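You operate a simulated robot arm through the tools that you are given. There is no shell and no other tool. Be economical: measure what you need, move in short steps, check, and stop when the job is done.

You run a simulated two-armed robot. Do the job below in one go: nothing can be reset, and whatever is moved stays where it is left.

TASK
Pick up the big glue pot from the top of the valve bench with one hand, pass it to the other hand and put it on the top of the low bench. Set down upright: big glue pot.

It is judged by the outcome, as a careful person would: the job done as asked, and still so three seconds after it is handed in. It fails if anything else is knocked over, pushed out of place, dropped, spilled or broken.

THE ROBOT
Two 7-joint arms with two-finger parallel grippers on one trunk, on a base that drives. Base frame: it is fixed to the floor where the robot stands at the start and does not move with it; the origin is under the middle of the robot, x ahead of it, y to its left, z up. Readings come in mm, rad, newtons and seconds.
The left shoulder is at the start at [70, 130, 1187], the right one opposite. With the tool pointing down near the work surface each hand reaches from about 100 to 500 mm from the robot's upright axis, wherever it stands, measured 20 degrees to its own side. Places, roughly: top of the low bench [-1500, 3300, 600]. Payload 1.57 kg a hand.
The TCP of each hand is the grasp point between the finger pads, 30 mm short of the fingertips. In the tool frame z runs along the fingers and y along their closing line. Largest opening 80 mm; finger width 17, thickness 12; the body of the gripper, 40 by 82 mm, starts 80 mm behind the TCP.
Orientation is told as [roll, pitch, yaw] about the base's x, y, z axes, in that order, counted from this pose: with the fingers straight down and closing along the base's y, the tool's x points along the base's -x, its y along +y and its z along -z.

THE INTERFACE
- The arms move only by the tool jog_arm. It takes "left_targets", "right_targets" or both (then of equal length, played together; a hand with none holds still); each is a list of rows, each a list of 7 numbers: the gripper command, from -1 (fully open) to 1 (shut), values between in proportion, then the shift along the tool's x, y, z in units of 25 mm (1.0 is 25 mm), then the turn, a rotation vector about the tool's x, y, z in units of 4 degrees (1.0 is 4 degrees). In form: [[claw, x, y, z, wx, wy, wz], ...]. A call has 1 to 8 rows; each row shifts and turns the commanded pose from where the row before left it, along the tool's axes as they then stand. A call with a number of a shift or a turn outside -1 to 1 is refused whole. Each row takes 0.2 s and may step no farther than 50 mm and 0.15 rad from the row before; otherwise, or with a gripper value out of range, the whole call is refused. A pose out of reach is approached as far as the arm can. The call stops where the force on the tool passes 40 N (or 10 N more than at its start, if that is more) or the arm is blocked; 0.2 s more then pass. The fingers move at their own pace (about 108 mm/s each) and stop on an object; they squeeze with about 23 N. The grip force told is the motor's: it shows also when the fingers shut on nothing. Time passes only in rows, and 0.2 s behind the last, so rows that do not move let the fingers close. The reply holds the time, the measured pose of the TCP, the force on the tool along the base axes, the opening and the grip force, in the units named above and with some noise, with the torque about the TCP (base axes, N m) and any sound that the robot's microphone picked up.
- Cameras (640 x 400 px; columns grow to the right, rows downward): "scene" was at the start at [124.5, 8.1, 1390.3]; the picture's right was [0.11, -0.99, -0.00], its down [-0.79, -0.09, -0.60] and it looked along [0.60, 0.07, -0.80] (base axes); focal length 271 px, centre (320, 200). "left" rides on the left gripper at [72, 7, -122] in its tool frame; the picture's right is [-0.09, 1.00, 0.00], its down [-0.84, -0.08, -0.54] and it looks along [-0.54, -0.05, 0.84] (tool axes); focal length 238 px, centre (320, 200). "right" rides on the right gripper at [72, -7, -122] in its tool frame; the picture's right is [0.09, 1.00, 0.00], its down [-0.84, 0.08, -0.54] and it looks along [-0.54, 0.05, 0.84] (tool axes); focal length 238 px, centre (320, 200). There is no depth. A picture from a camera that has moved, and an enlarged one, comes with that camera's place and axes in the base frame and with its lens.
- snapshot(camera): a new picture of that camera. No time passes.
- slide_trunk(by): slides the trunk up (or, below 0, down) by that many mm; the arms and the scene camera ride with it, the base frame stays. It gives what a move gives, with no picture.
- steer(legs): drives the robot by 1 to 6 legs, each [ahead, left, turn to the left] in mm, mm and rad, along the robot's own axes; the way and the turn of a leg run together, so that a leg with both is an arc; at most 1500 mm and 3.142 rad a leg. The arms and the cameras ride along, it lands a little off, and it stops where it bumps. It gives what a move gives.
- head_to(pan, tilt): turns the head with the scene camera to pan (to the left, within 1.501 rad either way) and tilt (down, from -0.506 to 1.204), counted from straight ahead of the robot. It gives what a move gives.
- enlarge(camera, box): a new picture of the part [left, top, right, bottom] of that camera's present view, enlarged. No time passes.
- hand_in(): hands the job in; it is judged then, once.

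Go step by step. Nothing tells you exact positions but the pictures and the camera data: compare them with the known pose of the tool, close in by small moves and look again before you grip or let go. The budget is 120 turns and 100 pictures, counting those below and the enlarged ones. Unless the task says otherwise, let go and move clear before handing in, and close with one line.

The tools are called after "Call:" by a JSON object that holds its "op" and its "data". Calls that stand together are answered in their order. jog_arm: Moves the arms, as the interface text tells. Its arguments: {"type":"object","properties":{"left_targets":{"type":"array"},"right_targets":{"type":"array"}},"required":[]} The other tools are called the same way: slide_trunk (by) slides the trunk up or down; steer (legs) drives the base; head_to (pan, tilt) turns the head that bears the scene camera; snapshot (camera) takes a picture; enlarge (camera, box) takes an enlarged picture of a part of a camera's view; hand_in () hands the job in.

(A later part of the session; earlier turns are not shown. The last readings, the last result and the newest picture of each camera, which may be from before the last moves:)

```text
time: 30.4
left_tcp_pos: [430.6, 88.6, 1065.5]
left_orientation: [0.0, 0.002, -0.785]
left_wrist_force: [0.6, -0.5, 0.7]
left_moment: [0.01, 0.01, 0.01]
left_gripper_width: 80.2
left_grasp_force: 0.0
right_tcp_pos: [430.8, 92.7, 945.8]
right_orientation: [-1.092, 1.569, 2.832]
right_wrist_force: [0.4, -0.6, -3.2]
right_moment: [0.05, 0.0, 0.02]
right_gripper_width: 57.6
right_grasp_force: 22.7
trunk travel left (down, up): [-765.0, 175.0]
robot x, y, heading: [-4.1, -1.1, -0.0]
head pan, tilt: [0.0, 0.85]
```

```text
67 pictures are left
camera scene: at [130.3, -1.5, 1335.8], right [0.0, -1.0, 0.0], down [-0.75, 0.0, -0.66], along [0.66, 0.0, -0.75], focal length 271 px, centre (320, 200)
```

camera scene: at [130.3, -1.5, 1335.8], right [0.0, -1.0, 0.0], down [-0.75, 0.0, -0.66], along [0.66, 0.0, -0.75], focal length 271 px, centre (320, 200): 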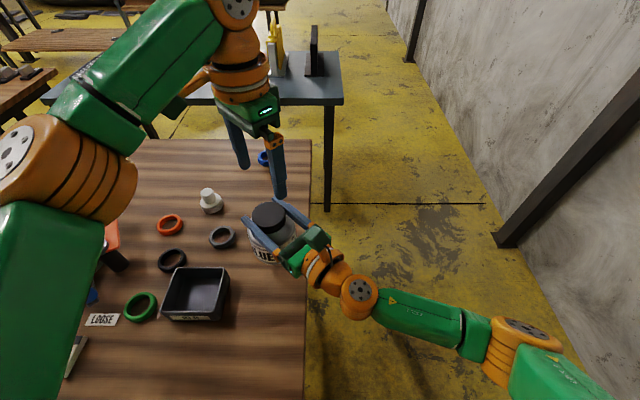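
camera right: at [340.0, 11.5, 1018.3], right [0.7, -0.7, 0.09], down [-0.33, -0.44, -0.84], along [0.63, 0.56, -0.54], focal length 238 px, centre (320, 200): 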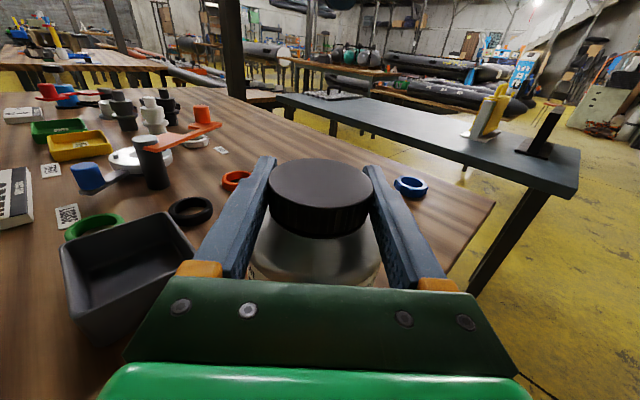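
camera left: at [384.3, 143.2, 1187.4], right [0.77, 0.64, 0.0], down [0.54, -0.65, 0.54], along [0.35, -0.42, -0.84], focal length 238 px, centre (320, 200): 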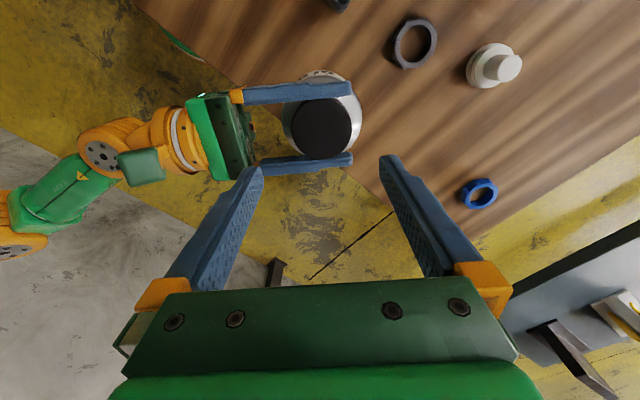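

The left hand is nearly above the cap, about 4 mm off. I'll correct that, descend part way and check.

Call:
{"op": "jog_arm", "data": {"left_targets": [[-1, 0.14, 0.08, 0, 0, 0, 0], [-1, 0, 0, 0.8, 0, 0, 0], [-1, 0, 0, 0.8, 0, 0, 0], [-1, 0, 0, 0.8, 0, 0, 0]]}}

Call:
{"op": "snapshot", "data": {"camera": "left"}}

Call:
{"op": "snapshot", "data": {"camera": "right"}}

Call:
{"op": "enlarge", "data": {"camera": "scene", "box": [200, 120, 400, 245]}}

```text
time: 31.4
left_tcp_pos: [430.1, 95.2, 1007.5]
left_orientation: [-0.003, 0.0, -0.784]
left_wrist_force: [-0.3, -0.4, -0.1]
left_moment: [0.02, -0.03, 0.05]
left_gripper_width: 80.0
left_grasp_force: 0.1
right_tcp_pos: [431.4, 93.3, 946.9]
right_orientation: [-0.38, 1.569, -2.735]
right_wrist_force: [-0.5, 0.0, -3.9]
right_moment: [0.01, 0.02, -0.03]
right_gripper_width: 57.7
right_grasp_force: 22.9
trunk travel left (down, up): [-765.0, 175.0]
robot x, y, heading: [-0.6, 0.1, 0.007]
head pan, tilt: [0.0, 0.85]
```

```text
66 pictures are left
camera left: at [382.9, 149.3, 1128.4], right [0.77, 0.64, 0.0], down [0.54, -0.65, 0.54], along [0.35, -0.42, -0.84], focal length 238 px, centre (320, 200)
```

left: 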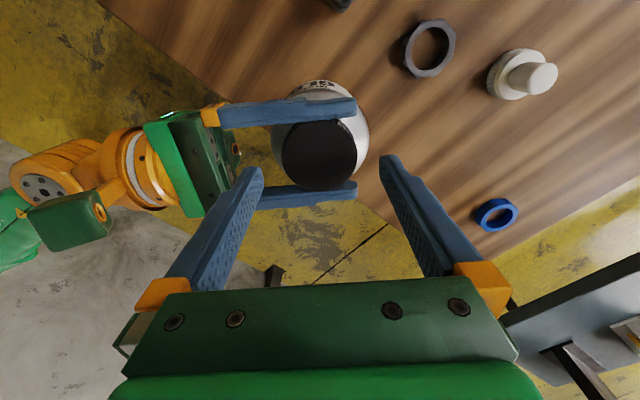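

```text
65 pictures are left
camera right: at [339.9, 12.8, 1018.3], right [0.7, -0.7, 0.09], down [-0.33, -0.44, -0.84], along [0.63, 0.56, -0.54], focal length 238 px, centre (320, 200)
```

right: 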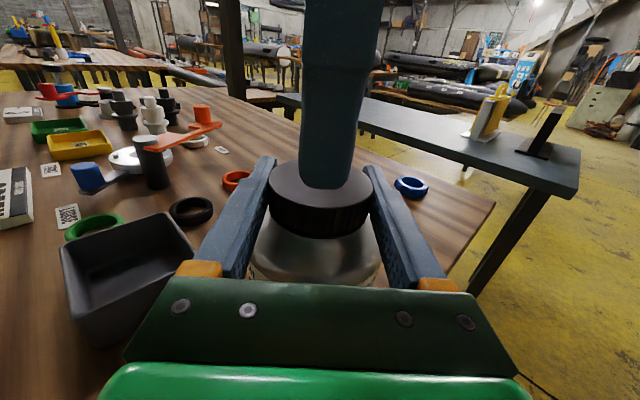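

```text
3.20 times, centred on (300, 182) of scene
camera zoom: at [130.2, 0.2, 1335.8], right [0.0, -1.0, 0.0], down [-0.75, 0.0, -0.66], along [0.66, 0.0, -0.75], focal length 866 px, centre (384, 256)
```

zoom: 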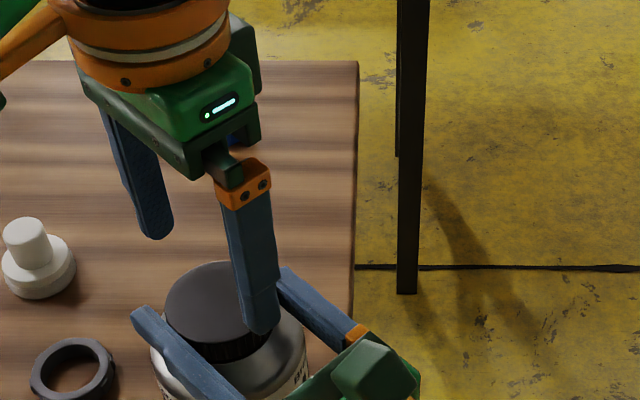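

The left hand is aligned within 2 mm. I'll descend the remaining 39 mm so the fingertips reach the bottom of the cap.

Call:
{"op": "jog_arm", "data": {"left_targets": [[-1, 0, 0, 0.4, 0, 0, 0], [-1, 0, 0, 0.4, 0, 0, 0], [-1, 0, 0, 0.4, 0, 0, 0], [-1, 0, 0, 0.34, 0, 0, 0]]}}

Call:
{"op": "enlarge", "data": {"camera": "left", "box": [200, 100, 440, 250]}}

Call:
{"op": "enlarge", "data": {"camera": "right", "box": [200, 120, 440, 270]}}

Call:
{"op": "enlarge", "data": {"camera": "scene", "box": [200, 140, 400, 265]}}

```text
time: 32.4
left_tcp_pos: [428.3, 93.5, 969.0]
left_orientation: [-0.002, 0.001, -0.786]
left_wrist_force: [-0.2, 1.0, -0.7]
left_moment: [0.01, -0.03, -0.02]
left_gripper_width: 80.0
left_grasp_force: 0.1
right_tcp_pos: [430.0, 93.4, 947.6]
right_orientation: [-0.447, 1.569, -2.804]
right_wrist_force: [0.4, 0.6, -3.4]
right_moment: [-0.02, 0.02, 0.02]
right_gripper_width: 57.7
right_grasp_force: 23.2
trunk travel left (down, up): [-765.0, 175.0]
robot x, y, heading: [2.7, 2.6, -0.001]
head pan, tilt: [0.0, 0.85]
```

```text
2.67 times, centred on (320, 175) of left
camera zoom: at [382.2, 147.9, 1090.1], right [0.77, 0.64, 0.0], down [0.54, -0.65, 0.54], along [0.35, -0.42, -0.84], focal length 636 px, centre (320, 267)
```

zoom: 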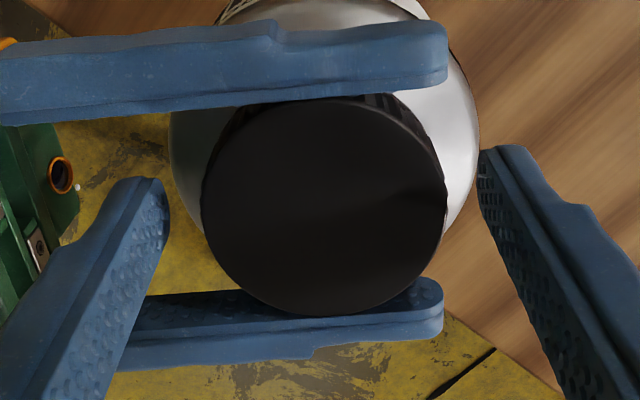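

```text
2.67 times, centred on (320, 195) of right
camera zoom: at [339.8, 12.6, 1018.3], right [0.7, -0.7, 0.09], down [-0.33, -0.44, -0.84], along [0.63, 0.56, -0.54], focal length 636 px, centre (320, 213)
```

zoom: 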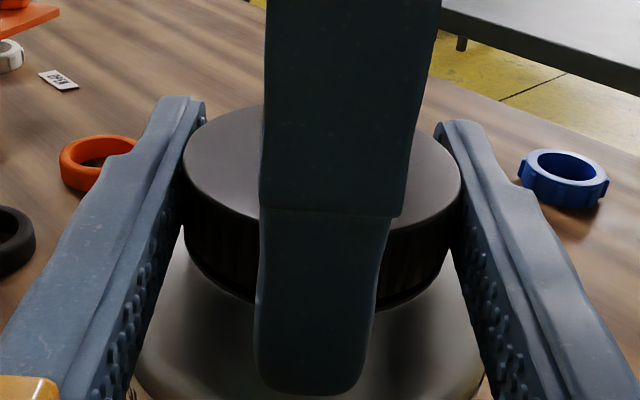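

```text
3.20 times, centred on (300, 202) of scene
camera zoom: at [130.1, 0.0, 1335.8], right [0.0, -1.0, 0.0], down [-0.75, 0.0, -0.66], along [0.66, 0.0, -0.75], focal length 866 px, centre (384, 192)
```

zoom: 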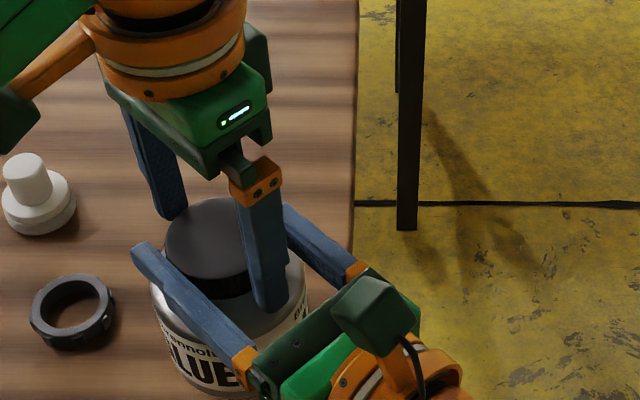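

The fingertips reach about z=941, just at the cap's lower edge, clear of the right fingers. I'll close the left hand.

Call:
{"op": "jog_arm", "data": {"left_targets": [[1, 0, 0, 0, 0, 0, 0], [1, 0, 0, 0, 0, 0, 0], [1, 0, 0, 0, 0, 0, 0], [1, 0, 0, 0, 0, 0, 0]]}}

Call:
{"op": "enlarge", "data": {"camera": "left", "box": [200, 100, 440, 250]}}

Call:
{"op": "enlarge", "data": {"camera": "right", "box": [200, 120, 440, 270]}}

```text
time: 33.4
left_tcp_pos: [428.9, 92.6, 969.5]
left_orientation: [0.0, 0.0, -0.784]
left_wrist_force: [13.1, 10.5, -1.6]
left_moment: [0.24, -0.27, 0.18]
left_gripper_width: 57.4
left_grasp_force: 23.2
right_tcp_pos: [429.8, 92.3, 947.8]
right_orientation: [-0.407, 1.569, -2.764]
right_wrist_force: [-13.6, -10.6, 0.7]
right_moment: [0.01, 0.01, -0.14]
right_gripper_width: 58.2
right_grasp_force: 23.0
trunk travel left (down, up): [-765.0, 175.0]
robot x, y, heading: [0.6, -2.0, 0.001]
head pan, tilt: [0.0, 0.85]
```

```text
2.67 times, centred on (320, 175) of left
camera zoom: at [382.2, 148.1, 1090.2], right [0.77, 0.64, 0.0], down [0.54, -0.65, 0.54], along [0.35, -0.42, -0.84], focal length 636 px, centre (320, 267)
```

zoom: 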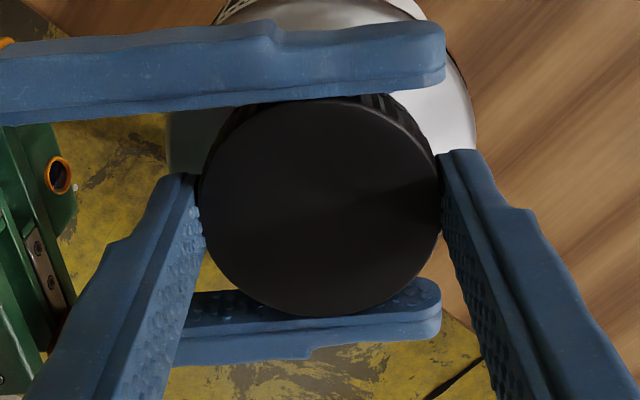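

```text
2.67 times, centred on (320, 195) of right
camera zoom: at [339.6, 12.6, 1018.4], right [0.7, -0.7, 0.09], down [-0.33, -0.44, -0.84], along [0.63, 0.56, -0.54], focal length 636 px, centre (320, 213)
```

zoom: 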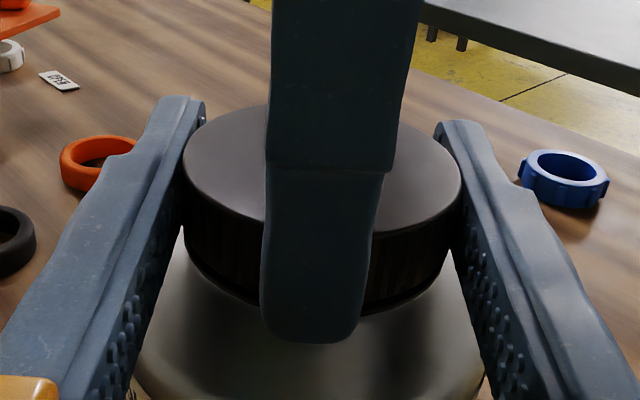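

The left hand holds, but the two hands push against each other by about 17 N along the diagonal. I'll shift the left slightly to relieve that before letting go on the right.

Call:
{"op": "jog_arm", "data": {"left_targets": [[1, 0, 0.04, 0, 0, 0, 0], [1, 0, 0, 0, 0, 0, 0]]}}

```text
time: 34.0
left_tcp_pos: [429.6, 93.4, 967.6]
left_orientation: [-0.004, -0.001, -0.787]
left_wrist_force: [-1.2, -0.4, 1.7]
left_moment: [0.38, -0.01, 0.13]
left_gripper_width: 57.7
left_grasp_force: 23.1
right_tcp_pos: [431.9, 93.3, 946.4]
right_orientation: [-0.194, 1.57, -2.553]
right_wrist_force: [1.3, 0.6, -5.3]
right_moment: [-0.37, 0.02, -0.14]
right_gripper_width: 58.2
right_grasp_force: 23.0
trunk travel left (down, up): [-765.0, 175.0]
robot x, y, heading: [-2.7, -1.9, -0.006]
head pan, tilt: [0.0, 0.85]
```

The internal force is gone. I'll open the right hand slightly and check that the left carries the load.

Call:
{"op": "jog_arm", "data": {"right_targets": [[-0.55, 0, 0, 0, 0, 0, 0], [-0.65, 0, 0, 0, 0, 0, 0], [-0.8, 0, 0, 0, 0, 0, 0]]}}

Call:
{"op": "enlarge", "data": {"camera": "right", "box": [200, 120, 440, 270]}}

```text
time: 34.8
left_tcp_pos: [429.9, 94.1, 968.0]
left_orientation: [-0.002, -0.001, -0.785]
left_wrist_force: [-0.7, 0.5, 0.1]
left_moment: [0.01, 0.01, -0.02]
left_gripper_width: 57.8
left_grasp_force: 23.1
right_tcp_pos: [430.6, 93.0, 947.2]
right_orientation: [-0.497, 1.57, -2.854]
right_wrist_force: [0.5, -0.8, -0.3]
right_moment: [0.0, -0.03, -0.01]
right_gripper_width: 71.8
right_grasp_force: 0.1
trunk travel left (down, up): [-765.0, 175.0]
robot x, y, heading: [2.4, 1.2, -0.001]
head pan, tilt: [0.0, 0.85]
```

```text
2.67 times, centred on (320, 195) of right
camera zoom: at [339.7, 12.6, 1018.4], right [0.7, -0.7, 0.09], down [-0.33, -0.44, -0.84], along [0.63, 0.56, -0.54], focal length 636 px, centre (320, 213)
```

zoom: 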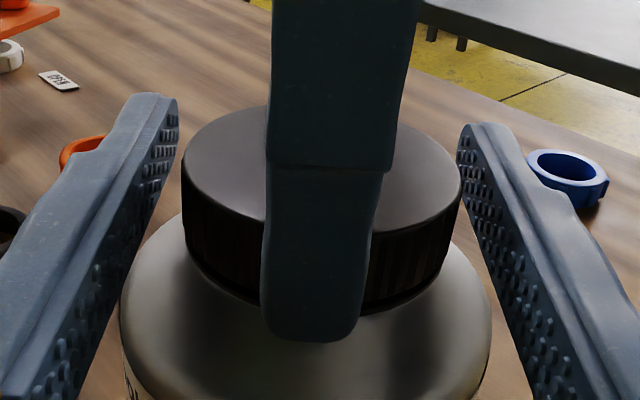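

The pot hasn't moved in the picture, yet the left wrist reads no load. I'll open the right fully and read again before moving.

Call:
{"op": "jog_arm", "data": {"right_targets": [[-1, 0, 0, 0, 0, 0, 0], [-1, 0, 0, 0, 0, 0, 0]]}}

Call:
{"op": "snapshot", "data": {"camera": "right"}}

Call:
{"op": "snapshot", "data": {"camera": "scene"}}

```text
time: 35.4
left_tcp_pos: [429.8, 94.9, 968.0]
left_orientation: [-0.001, -0.001, -0.785]
left_wrist_force: [0.4, -0.4, -0.4]
left_moment: [0.01, -0.02, -0.01]
left_gripper_width: 57.9
left_grasp_force: 23.2
right_tcp_pos: [429.2, 93.0, 947.5]
right_orientation: [-0.459, 1.568, -2.814]
right_wrist_force: [1.0, -0.6, 0.5]
right_moment: [0.01, 0.0, 0.04]
right_gripper_width: 80.1
right_grasp_force: 0.0
trunk travel left (down, up): [-765.0, 175.0]
robot x, y, heading: [-3.8, -3.1, 0.002]
head pan, tilt: [0.0, 0.85]
```

```text
57 pictures are left
camera right: at [339.7, 12.6, 1018.4], right [0.7, -0.7, 0.09], down [-0.33, -0.44, -0.84], along [0.63, 0.56, -0.54], focal length 238 px, centre (320, 200)
```

right: 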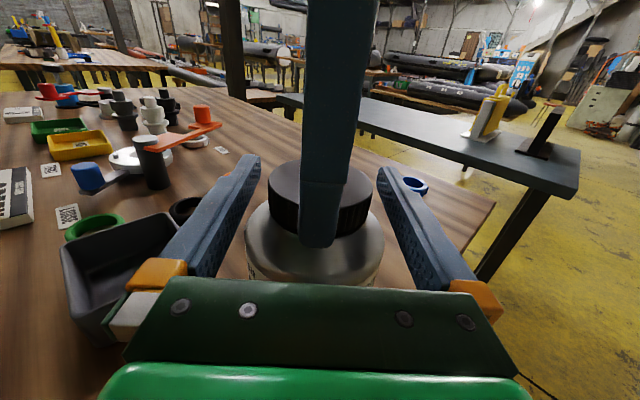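

```text
56 pictures are left
camera scene: at [130.0, -0.1, 1335.8], right [0.0, -1.0, 0.0], down [-0.75, 0.0, -0.66], along [0.66, 0.0, -0.75], focal length 271 px, centre (320, 200)
```

scene: 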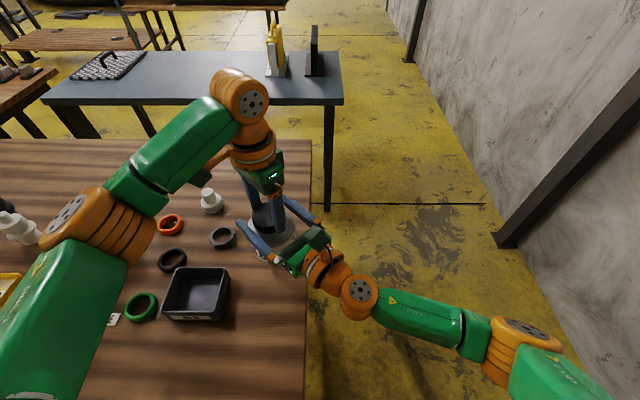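

The pot is visibly held by the left hand alone, with the right fingers fully clear. I'll withdraw the right hand straight back.

Call:
{"op": "jog_arm", "data": {"right_targets": [[-1, 0, 0, -0.6, 0, 0, 0], [-1, 0, 0, -0.6, 0, 0, 0], [-1, 0, 0, -0.8, 0, 0, 0], [-1, 0, 0, -0.8, 0, 0, 0], [-1, 0, 0, -0.8, 0, 0, 0], [-1, 0, 0, -0.8, 0, 0, 0]]}}

Call:
{"op": "snapshot", "data": {"camera": "right"}}

Call:
{"op": "snapshot", "data": {"camera": "left"}}

```text
time: 36.8
left_tcp_pos: [429.5, 93.5, 966.9]
left_orientation: [0.0, 0.001, -0.785]
left_wrist_force: [0.2, -0.6, -0.4]
left_moment: [-0.02, -0.02, 0.02]
left_gripper_width: 57.7
left_grasp_force: 22.9
right_tcp_pos: [354.0, 16.1, 948.6]
right_orientation: [-0.354, 1.57, -2.712]
right_wrist_force: [1.1, -0.1, -0.2]
right_moment: [-0.02, 0.0, 0.02]
right_gripper_width: 79.9
right_grasp_force: 0.1
trunk travel left (down, up): [-765.0, 175.0]
robot x, y, heading: [2.1, 0.8, 0.001]
head pan, tilt: [0.0, 0.85]
```

```text
55 pictures are left
camera right: at [262.0, -64.3, 1020.2], right [0.7, -0.7, 0.09], down [-0.33, -0.44, -0.84], along [0.63, 0.56, -0.54], focal length 238 px, centre (320, 200)
```

right: 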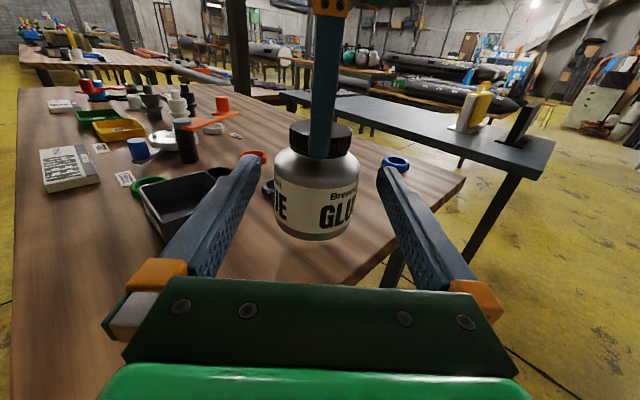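

```text
54 pictures are left
camera left: at [382.4, 148.3, 1090.0], right [0.77, 0.64, 0.0], down [0.54, -0.65, 0.54], along [0.35, -0.42, -0.84], focal length 238 px, centre (320, 200)
```

left: 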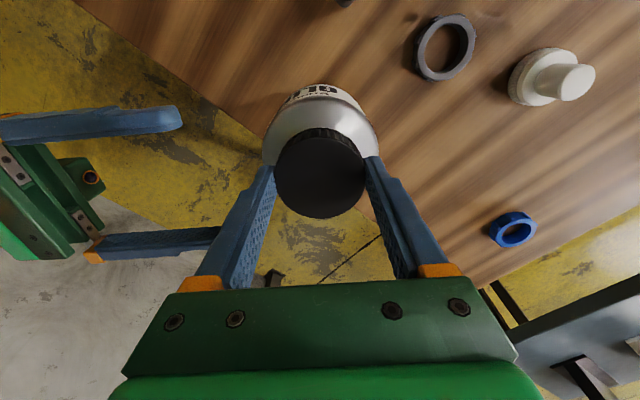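

The handover is complete and the pot hangs level in the left hand. I'll raise it gently, then back the robot away from the bench.

Call:
{"op": "jog_arm", "data": {"left_targets": [[1, 0, 0, -0.1, 0, 0, 0], [1, 0, 0, -0.2, 0, 0, 0], [1, 0, 0, -0.3, 0, 0, 0], [1, 0, 0, -0.3, 0, 0, 0], [1, 0, 0, -0.3, 0, 0, 0], [1, 0, 0, -0.3, 0, 0, 0], [1, 0, 0, -0.2, 0, 0, 0], [1, 0, 0, -0.1, 0, 0, 0]], "right_targets": [[-1, 0.5, 0, -0.2, 0, 0, 0], [-1, 0.5, 0, -0.2, 0, 0, 0], [-1, 0.5, 0, -0.2, 0, 0, 0], [-1, 0.5, 0, -0.2, 0, 0, 0], [-1, 0.5, 0, 0, 0, 0, 0], [-1, 0.5, 0, 0, 0, 0, 0], [-1, 0.5, 0, 0, 0, 0, 0], [-1, 0.5, 0, 0, 0, 0, 0]]}}

Call:
{"op": "steer", "data": {"legs": [[-100, 0, 0]]}}

Call:
{"op": "snapshot", "data": {"camera": "left"}}

Call:
{"op": "snapshot", "data": {"camera": "scene"}}

```text
time: 38.6
left_tcp_pos: [429.6, 95.3, 1012.0]
left_orientation: [-0.003, 0.0, -0.784]
left_wrist_force: [0.6, 0.4, -3.9]
left_moment: [-0.01, 0.0, 0.01]
left_gripper_width: 57.6
left_grasp_force: 22.2
right_tcp_pos: [358.9, 6.7, 1032.9]
right_orientation: [-1.936, 1.57, 1.993]
right_wrist_force: [-0.4, -0.3, -0.5]
right_moment: [-0.01, -0.01, 0.01]
right_gripper_width: 79.9
right_grasp_force: 0.1
right hand out of reach, approached as far as the arm can: row 6, 7, 8
trunk travel left (down, up): [-765.0, 175.0]
robot x, y, heading: [-0.9, -1.4, 0.001]
head pan, tilt: [0.0, 0.85]
```

```text
time: 39.7
left_tcp_pos: [330.5, 95.5, 1010.9]
left_orientation: [-0.004, 0.002, -0.784]
left_wrist_force: [0.3, -0.1, -3.3]
left_moment: [0.01, -0.01, 0.0]
left_gripper_width: 57.7
left_grasp_force: 22.7
right_tcp_pos: [262.4, 7.1, 1032.1]
right_orientation: [-1.016, 1.568, 2.912]
right_wrist_force: [-0.2, -0.5, -0.1]
right_moment: [-0.06, 0.02, -0.03]
right_gripper_width: 80.0
right_grasp_force: 0.0
trunk travel left (down, up): [-765.0, 175.0]
robot x, y, heading: [-99.1, 0.7, 0.0]
head pan, tilt: [0.0, 0.85]
```

```text
53 pictures are left
camera left: at [284.8, 149.4, 1132.9], right [0.77, 0.64, 0.0], down [0.54, -0.65, 0.54], along [0.34, -0.42, -0.84], focal length 238 px, centre (320, 200)
```

left: 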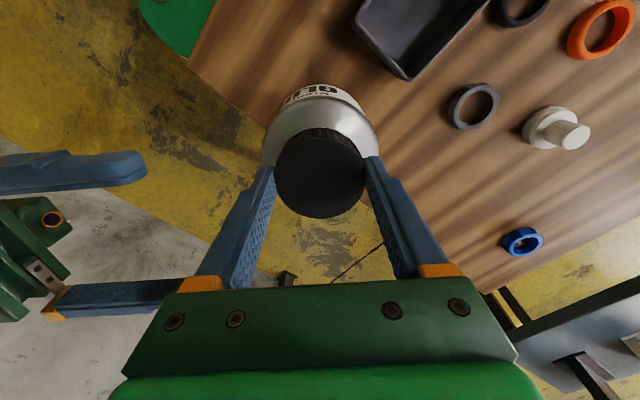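

```text
52 pictures are left
camera scene: at [32.9, 0.1, 1335.5], right [0.0, -1.0, 0.0], down [-0.75, 0.0, -0.66], along [0.66, 0.0, -0.75], focal length 271 px, centre (320, 200)
```

scene: 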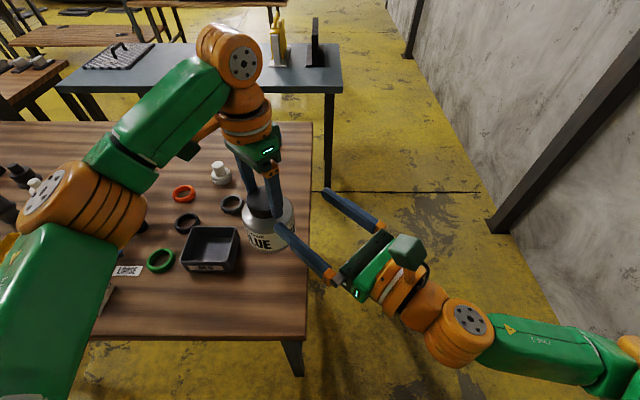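

The pot stays put while driving and the load reads 3.9 N. I'll back off further and look left.

Call:
{"op": "steer", "data": {"legs": [[-450, 0, 0]]}}

Call:
{"op": "head_to", "data": {"pan": 1.5, "tilt": 0.4}}

Call:
{"op": "snapshot", "data": {"camera": "scene"}}

```text
time: 42.5
left_tcp_pos: [-124.9, 95.2, 1013.3]
left_orientation: [0.0, 0.001, -0.78]
left_wrist_force: [0.4, 0.4, -3.9]
left_moment: [0.0, -0.03, -0.03]
left_gripper_width: 57.5
left_grasp_force: 22.7
right_tcp_pos: [-192.1, 7.4, 1031.7]
right_orientation: [-1.288, 1.569, 2.644]
right_wrist_force: [0.1, 0.0, -0.2]
right_moment: [0.02, -0.02, 0.01]
right_gripper_width: 79.9
right_grasp_force: 0.1
trunk travel left (down, up): [-765.0, 175.0]
robot x, y, heading: [-552.0, -1.5, 0.009]
head pan, tilt: [0.0, 0.85]
```

```text
time: 44.1
left_tcp_pos: [-125.2, 95.7, 1012.3]
left_orientation: [-0.001, 0.001, -0.779]
left_wrist_force: [-0.2, -0.7, -3.4]
left_moment: [0.01, 0.0, 0.01]
left_gripper_width: 57.7
left_grasp_force: 23.4
right_tcp_pos: [-193.4, 6.8, 1033.8]
right_orientation: [-1.934, 1.572, 2.0]
right_wrist_force: [-1.3, -0.1, 0.0]
right_moment: [-0.02, 0.01, -0.02]
right_gripper_width: 80.2
right_grasp_force: 0.0
trunk travel left (down, up): [-765.0, 175.0]
robot x, y, heading: [-554.8, 0.7, 0.01]
head pan, tilt: [1.499, 0.4]
```

```text
51 pictures are left
camera scene: at [-495.7, 90.8, 1375.0], right [1.0, -0.07, 0.0], down [-0.03, -0.39, -0.92], along [0.06, 0.92, -0.39], focal length 271 px, centre (320, 200)
```

scene: 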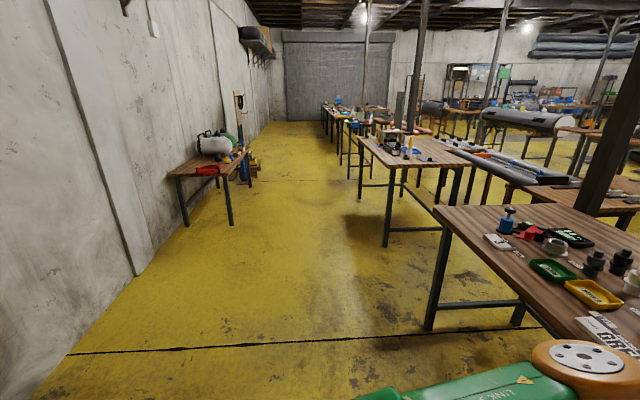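

The aisle is clear and the low bench spans roughly x -1750..-1190, y 2680..3530. I'll turn left and drive up the aisle toward it.

Call:
{"op": "steer", "data": {"legs": [[0, 0, 1.56], [1300, 0, 0]]}}

Call:
{"op": "steer", "data": {"legs": [[1000, 100, 0]]}}

Call:
{"op": "head_to", "data": {"pan": 0.9, "tilt": 0.6}}

Call:
{"op": "snapshot", "data": {"camera": "scene"}}

Call:
{"op": "snapshot", "data": {"camera": "left"}}

```text
time: 54.4
left_tcp_pos: [-670.1, 1716.5, 1012.9]
left_orientation: [-0.003, 0.001, 0.796]
left_wrist_force: [-0.4, 0.1, -4.0]
left_moment: [0.0, -0.01, 0.02]
left_gripper_width: 57.8
left_grasp_force: 22.6
right_tcp_pos: [-582.5, 1648.9, 1034.2]
right_orientation: [-2.498, 1.571, 3.007]
right_wrist_force: [-0.3, -0.2, -0.4]
right_moment: [0.01, 0.02, 0.0]
right_gripper_width: 79.7
right_grasp_force: 0.0
trunk travel left (down, up): [-765.0, 175.0]
robot x, y, heading: [-572.3, 1293.3, 1.577]
head pan, tilt: [1.499, 0.4]
```

```text
time: 59.6
left_tcp_pos: [-782.3, 2717.6, 1012.4]
left_orientation: [0.0, 0.0, 0.798]
left_wrist_force: [1.4, 0.4, -4.1]
left_moment: [0.03, -0.01, 0.01]
left_gripper_width: 58.0
left_grasp_force: 22.8
right_tcp_pos: [-693.1, 2650.2, 1033.3]
right_orientation: [-2.605, 1.571, 2.904]
right_wrist_force: [-0.8, 0.2, 0.5]
right_moment: [-0.05, -0.02, 0.03]
right_gripper_width: 80.0
right_grasp_force: 0.1
trunk travel left (down, up): [-765.0, 175.0]
robot x, y, heading: [-687.8, 2289.5, 1.583]
head pan, tilt: [1.499, 0.4]
```

```text
time: 60.6
left_tcp_pos: [-781.7, 2718.4, 1013.0]
left_orientation: [-0.002, -0.001, 0.798]
left_wrist_force: [0.6, 0.4, -3.1]
left_moment: [-0.02, 0.01, -0.02]
left_gripper_width: 57.9
left_grasp_force: 23.0
right_tcp_pos: [-692.9, 2650.4, 1032.8]
right_orientation: [-2.172, 1.57, -2.945]
right_wrist_force: [-0.3, 0.6, 0.0]
right_moment: [0.0, -0.03, -0.01]
right_gripper_width: 79.9
right_grasp_force: 0.1
trunk travel left (down, up): [-765.0, 175.0]
robot x, y, heading: [-686.7, 2292.5, 1.586]
head pan, tilt: [0.901, 0.6]
```

```text
50 pictures are left
camera scene: at [-753.4, 2394.9, 1356.8], right [0.61, 0.79, 0.0], down [0.45, -0.35, -0.82], along [-0.65, 0.5, -0.57], focal length 271 px, centre (320, 200)
```

scene: 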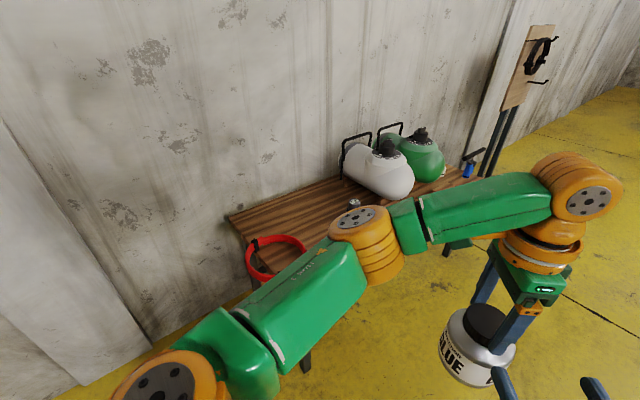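

```text
49 pictures are left
camera left: at [-837.9, 2670.3, 1133.8], right [-0.65, 0.76, 0.0], down [0.64, 0.55, 0.54], along [0.41, 0.35, -0.84], focal length 238 px, centre (320, 200)
```

left: 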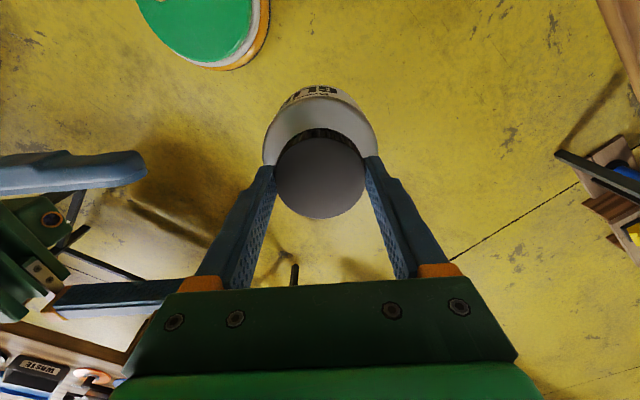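

Objects on the bench: a red ring strap at the near end, and two tanks at the back and middle. I'll drive alongside, turn to face the bench and look.

Call:
{"op": "steer", "data": {"legs": [[650, -120, 0], [0, 0, 1.56]]}}

Call:
{"op": "head_to", "data": {"pan": -0.1, "tilt": 0.65}}

Call:
{"op": "snapshot", "data": {"camera": "scene"}}

Call:
{"op": "snapshot", "data": {"camera": "right"}}

```text
time: 68.1
left_tcp_pos: [-1000.3, 2850.4, 1013.0]
left_orientation: [-0.001, 0.003, 2.356]
left_wrist_force: [-0.6, 0.1, -3.6]
left_moment: [-0.02, -0.02, 0.04]
left_gripper_width: 57.8
left_grasp_force: 22.8
right_tcp_pos: [-929.7, 2938.5, 1032.8]
right_orientation: [-2.08, 1.568, -1.294]
right_wrist_force: [0.3, -0.5, -0.8]
right_moment: [0.02, -0.02, 0.01]
right_gripper_width: 80.2
right_grasp_force: 0.0
trunk travel left (down, up): [-765.0, 175.0]
robot x, y, heading: [-569.8, 2945.1, 3.14]
head pan, tilt: [0.901, 0.6]
```

```text
time: 69.4
left_tcp_pos: [-999.5, 2850.5, 1011.6]
left_orientation: [-0.003, 0.001, 2.356]
left_wrist_force: [0.4, 0.8, -3.9]
left_moment: [-0.02, -0.01, -0.03]
left_gripper_width: 57.8
left_grasp_force: 23.6
right_tcp_pos: [-930.5, 2939.8, 1033.4]
right_orientation: [-2.097, 1.569, -1.311]
right_wrist_force: [-0.7, -0.2, -0.2]
right_moment: [-0.01, 0.01, 0.01]
right_gripper_width: 80.1
right_grasp_force: 0.0
trunk travel left (down, up): [-765.0, 175.0]
robot x, y, heading: [-571.2, 2943.0, 3.136]
head pan, tilt: [-0.099, 0.649]
```

```text
48 pictures are left
camera scene: at [-707.9, 2952.9, 1352.4], right [0.1, 1.0, 0.0], down [0.6, -0.06, -0.8], along [-0.79, 0.08, -0.61], focal length 271 px, centre (320, 200)
```

scene: 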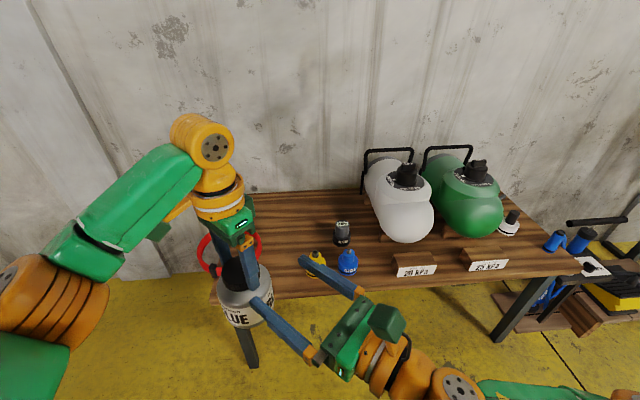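

```text
47 pictures are left
camera right: at [-839.8, 3021.0, 1104.3], right [-0.7, 0.7, 0.09], down [0.33, 0.44, -0.84], along [-0.63, -0.56, -0.54], focal length 238 px, centre (320, 200)
```

right: 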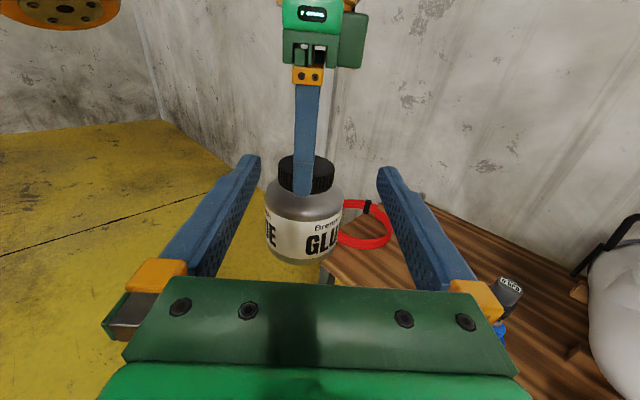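

There is free bench space around [-1350, 2890], between the red strap and the small bottles. I'll tuck the right hand back first, then drive forward so the pot comes over that spot.

Call:
{"op": "jog_arm", "data": {"right_targets": [[-1, 0, 0, -0.8, 0, 0, 0], [-1, 0, 0, -0.8, 0, 0, 0], [-1, 0, 0, -0.8, 0, 0, 0], [-1, 0, 0, -0.8, 0, 0, 0], [-1, 0, 0, -0.8, 0, 0, 0], [-1, 0, 0, -0.8, 0, 0, 0]]}}

Call:
{"op": "steer", "data": {"legs": [[250, -41, 0]]}}

Call:
{"op": "snapshot", "data": {"camera": "scene"}}

Call:
{"op": "snapshot", "data": {"camera": "left"}}

```text
time: 70.8
left_tcp_pos: [-999.3, 2851.5, 1011.9]
left_orientation: [-0.001, 0.002, 2.356]
left_wrist_force: [0.2, -0.5, -4.2]
left_moment: [-0.01, -0.01, 0.01]
left_gripper_width: 58.0
left_grasp_force: 23.6
right_tcp_pos: [-888.2, 3023.9, 992.4]
right_orientation: [-2.752, 1.567, -1.964]
right_wrist_force: [-0.5, 0.2, 0.5]
right_moment: [0.03, -0.02, -0.01]
right_gripper_width: 80.1
right_grasp_force: 0.0
right hand out of reach, approached as far as the arm can: row 1, 2, 3, 4, 5, 6
trunk travel left (down, up): [-765.0, 175.0]
robot x, y, heading: [-569.2, 2944.6, 3.143]
head pan, tilt: [-0.099, 0.649]
```

```text
time: 72.6
left_tcp_pos: [-1247.0, 2895.3, 1013.8]
left_orientation: [-0.002, 0.001, 2.352]
left_wrist_force: [0.6, 0.2, -3.3]
left_moment: [0.03, 0.0, 0.03]
left_gripper_width: 57.8
left_grasp_force: 23.5
right_tcp_pos: [-1135.9, 3065.7, 991.8]
right_orientation: [3.044, 1.568, -2.456]
right_wrist_force: [0.2, 0.6, 0.5]
right_moment: [-0.03, 0.02, -0.03]
right_gripper_width: 80.2
right_grasp_force: 0.0
trunk travel left (down, up): [-765.0, 175.0]
robot x, y, heading: [-816.2, 2987.4, 3.137]
head pan, tilt: [-0.099, 0.649]
```

```text
46 pictures are left
camera scene: at [-954.6, 2995.1, 1352.7], right [0.1, 0.99, 0.0], down [0.6, -0.06, -0.8], along [-0.79, 0.08, -0.6], focal length 271 px, centre (320, 200)
```

scene: 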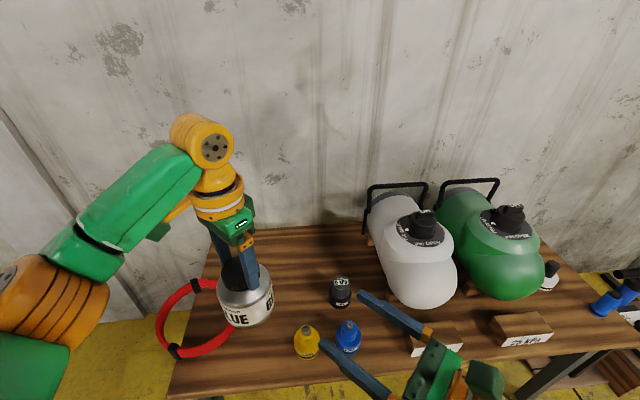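

```text
45 pictures are left
camera left: at [-1202.3, 2837.5, 1134.3], right [-0.77, -0.64, 0.0], down [-0.53, 0.65, 0.54], along [-0.34, 0.42, -0.84], focal length 238 px, centre (320, 200)
```

left: 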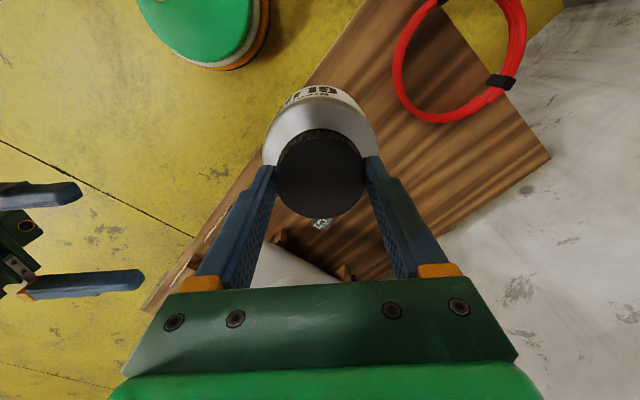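

The layout is confirmed, and [-1370, 2895] is free by more than 50 mm on all sides. I'll drive the last 120 mm, then lower the trunk 150 mm.

Call:
{"op": "steer", "data": {"legs": [[122, 0, 0]]}}

Call:
{"op": "slide_trunk", "data": {"by": -150}}

Call:
{"op": "snapshot", "data": {"camera": "scene"}}

Call:
{"op": "snapshot", "data": {"camera": "left"}}

Call:
{"op": "snapshot", "data": {"camera": "right"}}

```text
time: 73.9
left_tcp_pos: [-1369.1, 2894.9, 1012.8]
left_orientation: [0.001, 0.001, 2.351]
left_wrist_force: [-0.4, -0.1, -3.7]
left_moment: [0.02, -0.02, -0.02]
left_gripper_width: 57.5
left_grasp_force: 22.3
right_tcp_pos: [-1258.0, 3067.9, 994.0]
right_orientation: [3.013, 1.564, -2.487]
right_wrist_force: [-0.5, -0.2, -1.1]
right_moment: [-0.02, -0.02, -0.01]
right_gripper_width: 79.9
right_grasp_force: 0.1
trunk travel left (down, up): [-765.0, 175.0]
robot x, y, heading: [-939.0, 2987.8, 3.134]
head pan, tilt: [-0.099, 0.649]
```

```text
time: 75.6
left_tcp_pos: [-1373.1, 2895.2, 862.6]
left_orientation: [-0.002, 0.001, 2.351]
left_wrist_force: [0.4, 0.2, -3.9]
left_moment: [-0.01, 0.0, 0.04]
left_gripper_width: 57.5
left_grasp_force: 23.0
right_tcp_pos: [-1258.9, 3068.0, 842.8]
right_orientation: [-2.857, 1.568, -2.074]
right_wrist_force: [-0.9, 0.2, -0.7]
right_moment: [-0.03, -0.02, 0.0]
right_gripper_width: 79.9
right_grasp_force: 0.1
trunk travel left (down, up): [-615.0, 325.0]
robot x, y, heading: [-944.4, 2984.5, 3.138]
head pan, tilt: [-0.099, 0.649]
```

```text
44 pictures are left
camera scene: at [-1079.5, 2996.1, 1202.5], right [0.1, 0.99, 0.0], down [0.6, -0.06, -0.8], along [-0.79, 0.08, -0.61], focal length 271 px, centre (320, 200)
```

scene: 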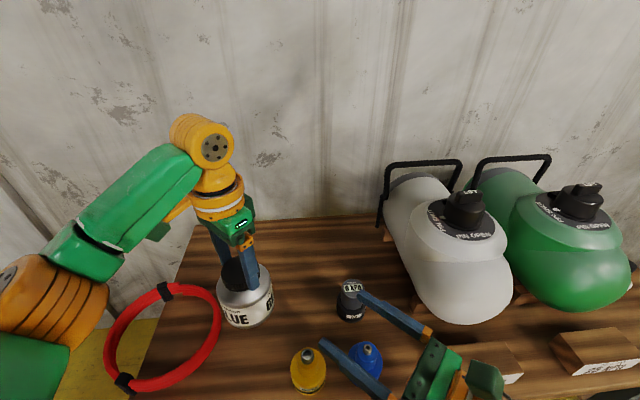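

```text
43 pictures are left
camera left: at [-1327.0, 2838.6, 983.8], right [-0.77, -0.64, 0.0], down [-0.53, 0.65, 0.54], along [-0.34, 0.42, -0.84], focal length 238 px, centre (320, 200)
```

left: 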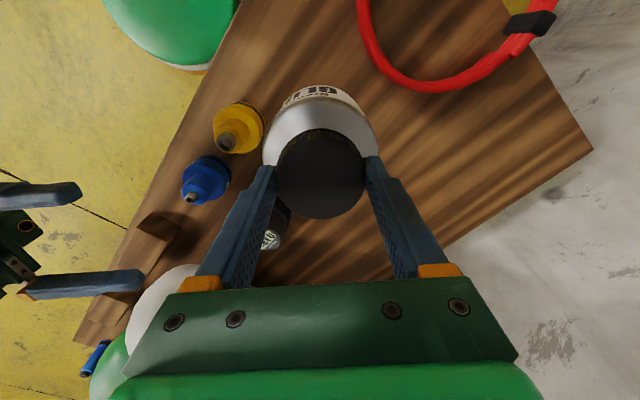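

```text
42 pictures are left
camera right: at [-1168.6, 3150.1, 913.4], right [-0.7, 0.71, 0.09], down [0.33, 0.43, -0.84], along [-0.63, -0.56, -0.54], focal length 238 px, centre (320, 200)
```

right: 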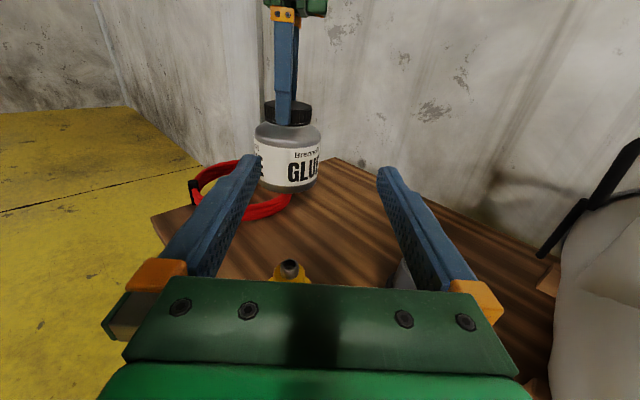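

The pot is above the free spot. I'll lower it with the left arm to about 25 mm above the bench.

Call:
{"op": "jog_arm", "data": {"left_targets": [[1, 0, 0, 0.2, 0, 0, 0], [1, 0, 0, 0.5, 0, 0, 0], [1, 0, 0, 0.7, 0, 0, 0], [1, 0, 0, 0.8, 0, 0, 0], [1, 0, 0, 0.8, 0, 0, 0], [1, 0, 0, 0.7, 0, 0, 0], [1, 0, 0, 0.5, 0, 0, 0], [1, 0, 0, 0.3, 0, 0, 0]]}}

Call:
{"op": "snapshot", "data": {"camera": "scene"}}

Call:
{"op": "snapshot", "data": {"camera": "right"}}

Call:
{"op": "snapshot", "data": {"camera": "left"}}

```text
time: 77.4
left_tcp_pos: [-1371.3, 2895.8, 750.5]
left_orientation: [0.0, -0.002, 2.351]
left_wrist_force: [-0.1, 1.1, -2.6]
left_moment: [-0.03, 0.0, -0.03]
left_gripper_width: 57.7
left_grasp_force: 22.7
right_tcp_pos: [-1260.1, 3067.9, 843.4]
right_orientation: [-2.809, 1.567, -2.025]
right_wrist_force: [-0.4, 0.2, -0.3]
right_moment: [0.0, 0.01, 0.0]
right_gripper_width: 79.8
right_grasp_force: 0.1
trunk travel left (down, up): [-615.0, 325.0]
robot x, y, heading: [-942.0, 2988.5, 3.138]
head pan, tilt: [-0.099, 0.649]
```

```text
41 pictures are left
camera scene: at [-1079.7, 2996.1, 1202.4], right [0.1, 0.99, 0.0], down [0.6, -0.06, -0.8], along [-0.79, 0.08, -0.61], focal length 271 px, centre (320, 200)
```

scene: 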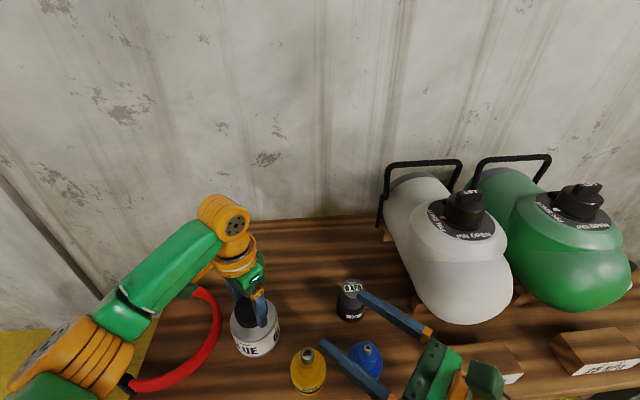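

```text
40 pictures are left
camera right: at [-1168.7, 3150.1, 913.3], right [-0.7, 0.71, 0.09], down [0.33, 0.43, -0.84], along [-0.63, -0.56, -0.54], focal length 238 px, centre (320, 200)
```

right: 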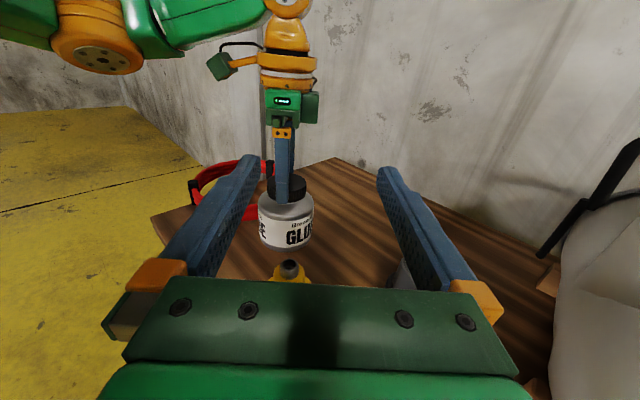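

```text
39 pictures are left
camera left: at [-1326.4, 2838.6, 871.9], right [-0.77, -0.64, 0.0], down [-0.53, 0.65, 0.54], along [-0.34, 0.42, -0.84], focal length 238 px, centre (320, 200)
```

left: 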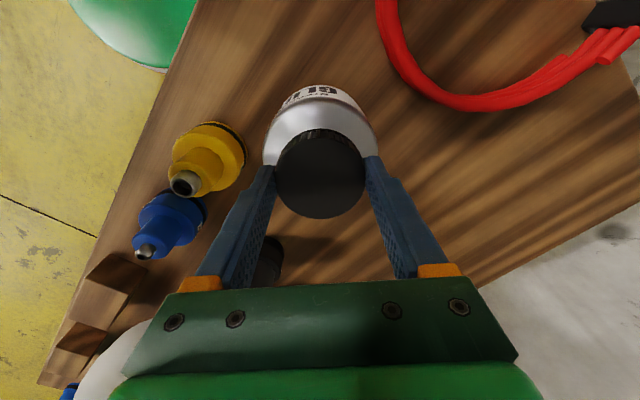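

The pot hangs clear of everything, about 25–30 mm above the bench. I'll lower slowly until it touches.

Call:
{"op": "jog_arm", "data": {"left_targets": [[1, 0, 0, 0.16, 0, 0, 0], [1, 0, 0, 0.16, 0, 0, 0], [1, 0, 0, 0.16, 0, 0, 0], [1, 0, 0, 0.16, 0, 0, 0], [1, 0, 0, 0.12, 0, 0, 0], [1, 0, 0, 0.08, 0, 0, 0]]}}

Call:
{"op": "jog_arm", "data": {"left_targets": [[1, 0, 0, 0.08, 0, 0, 0], [1, 0, 0, 0.08, 0, 0, 0]]}}

Call:
{"op": "enlarge", "data": {"camera": "scene", "box": [160, 260, 320, 360]}}

```text
time: 78.8
left_tcp_pos: [-1372.1, 2896.0, 728.6]
left_orientation: [-0.001, 0.002, 2.352]
left_wrist_force: [-0.6, 0.6, -3.6]
left_moment: [-0.01, 0.05, -0.04]
left_gripper_width: 57.7
left_grasp_force: 22.8
right_tcp_pos: [-1259.2, 3067.4, 842.5]
right_orientation: [-2.833, 1.567, -2.051]
right_wrist_force: [-0.5, 0.1, 0.4]
right_moment: [-0.03, -0.02, 0.0]
right_gripper_width: 79.9
right_grasp_force: 0.0
trunk travel left (down, up): [-615.0, 325.0]
robot x, y, heading: [-942.8, 2987.3, 3.133]
head pan, tilt: [-0.099, 0.649]
```

```text
time: 79.4
left_tcp_pos: [-1371.6, 2894.7, 725.1]
left_orientation: [-0.002, 0.001, 2.351]
left_wrist_force: [0.0, 0.5, -3.4]
left_moment: [0.0, -0.03, -0.02]
left_gripper_width: 57.7
left_grasp_force: 22.7
right_tcp_pos: [-1258.9, 3066.8, 842.5]
right_orientation: [-2.84, 1.568, -2.058]
right_wrist_force: [-0.3, 0.5, 0.4]
right_moment: [0.01, 0.02, 0.0]
right_gripper_width: 79.9
right_grasp_force: 0.1
trunk travel left (down, up): [-615.0, 325.0]
robot x, y, heading: [-944.0, 2986.1, 3.14]
head pan, tilt: [-0.099, 0.649]
```

```text
4.00 times, centred on (240, 310) of scene
camera zoom: at [-1079.6, 2996.1, 1202.4], right [0.1, 0.99, 0.0], down [0.6, -0.06, -0.8], along [-0.79, 0.08, -0.61], focal length 1083 px, centre (640, -240)
```

zoom: 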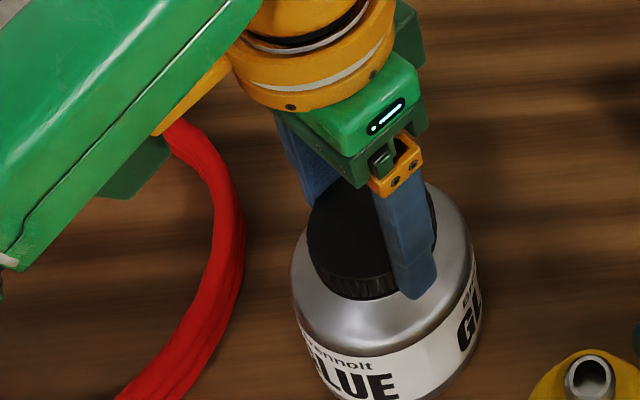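

Still carrying the full load and not yet touching. I'll go down in 2 mm steps, reading each one.

Call:
{"op": "jog_arm", "data": {"left_targets": [[1, 0, 0, 0.08, 0, 0, 0]]}}

Call:
{"op": "jog_arm", "data": {"left_targets": [[1, 0, 0, 0.08, 0, 0, 0]]}}

Call:
{"op": "jog_arm", "data": {"left_targets": [[1, 0, 0, 0.06, 0, 0, 0]]}}

```text
time: 79.8
left_tcp_pos: [-1371.9, 2894.7, 723.6]
left_orientation: [0.0, 0.0, 2.35]
left_wrist_force: [-2.1, -1.8, 7.1]
left_moment: [-0.05, -0.14, -0.01]
left_gripper_width: 57.9
left_grasp_force: 22.8
right_tcp_pos: [-1260.4, 3069.2, 842.6]
right_orientation: [3.121, 1.568, -2.38]
right_wrist_force: [0.6, -0.7, -1.3]
right_moment: [-0.01, 0.0, 0.04]
right_gripper_width: 79.8
right_grasp_force: 0.1
trunk travel left (down, up): [-615.0, 325.0]
robot x, y, heading: [-941.9, 2988.5, 3.134]
head pan, tilt: [-0.099, 0.649]
```

```text
time: 80.2
left_tcp_pos: [-1371.0, 2895.3, 723.0]
left_orientation: [0.0, -0.003, 2.351]
left_wrist_force: [-3.6, -3.2, 16.7]
left_moment: [-0.04, 0.19, 0.01]
left_gripper_width: 57.4
left_grasp_force: 23.4
right_tcp_pos: [-1258.7, 3068.4, 843.3]
right_orientation: [2.945, 1.566, -2.556]
right_wrist_force: [0.2, -0.5, -0.2]
right_moment: [0.02, -0.02, -0.01]
right_gripper_width: 79.9
right_grasp_force: 0.0
trunk travel left (down, up): [-615.0, 325.0]
robot x, y, heading: [-940.6, 2990.3, 3.132]
head pan, tilt: [-0.099, 0.649]
```

```text
time: 80.6
left_tcp_pos: [-1370.4, 2894.7, 720.5]
left_orientation: [0.002, -0.002, 2.351]
left_wrist_force: [-5.6, -3.4, 17.4]
left_moment: [-0.03, 0.19, 0.06]
left_gripper_width: 57.6
left_grasp_force: 23.1
right_tcp_pos: [-1258.1, 3067.6, 843.9]
right_orientation: [2.958, 1.567, -2.543]
right_wrist_force: [-0.6, 0.4, -0.4]
right_moment: [-0.01, -0.01, -0.02]
right_gripper_width: 80.1
right_grasp_force: 0.0
trunk travel left (down, up): [-615.0, 325.0]
robot x, y, heading: [-943.3, 2986.9, 3.142]
head pan, tilt: [-0.099, 0.649]
```

It is on the bench, pressed a little too hard. I'll back up about 3 mm to take off the pressure and read again.

Call:
{"op": "jog_arm", "data": {"left_targets": [[1, 0, 0, -0.1, 0, 0, 0]]}}

Call:
{"op": "enlarge", "data": {"camera": "right", "box": [200, 130, 400, 255]}}

```text
time: 81.0
left_tcp_pos: [-1371.6, 2895.8, 720.9]
left_orientation: [-0.001, 0.004, 2.349]
left_wrist_force: [-1.4, -1.3, -1.8]
left_moment: [0.0, 0.23, 0.01]
left_gripper_width: 57.8
left_grasp_force: 22.9
right_tcp_pos: [-1259.4, 3067.6, 843.6]
right_orientation: [-2.943, 1.568, -2.159]
right_wrist_force: [-0.4, -0.3, 0.5]
right_moment: [0.05, -0.03, 0.02]
right_gripper_width: 79.9
right_grasp_force: 0.1
trunk travel left (down, up): [-615.0, 325.0]
robot x, y, heading: [-938.2, 2986.9, 3.134]
head pan, tilt: [-0.099, 0.649]
```

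```text
3.20 times, centred on (300, 192) of right
camera zoom: at [-1168.2, 3150.2, 913.1], right [-0.7, 0.71, 0.09], down [0.33, 0.43, -0.84], along [-0.63, -0.56, -0.54], focal length 763 px, centre (384, 224)
```

zoom: 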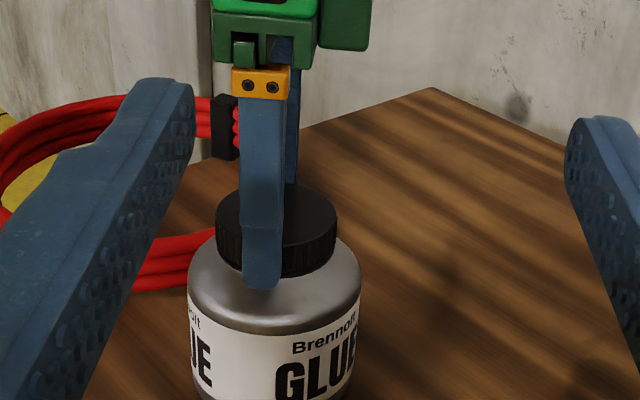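

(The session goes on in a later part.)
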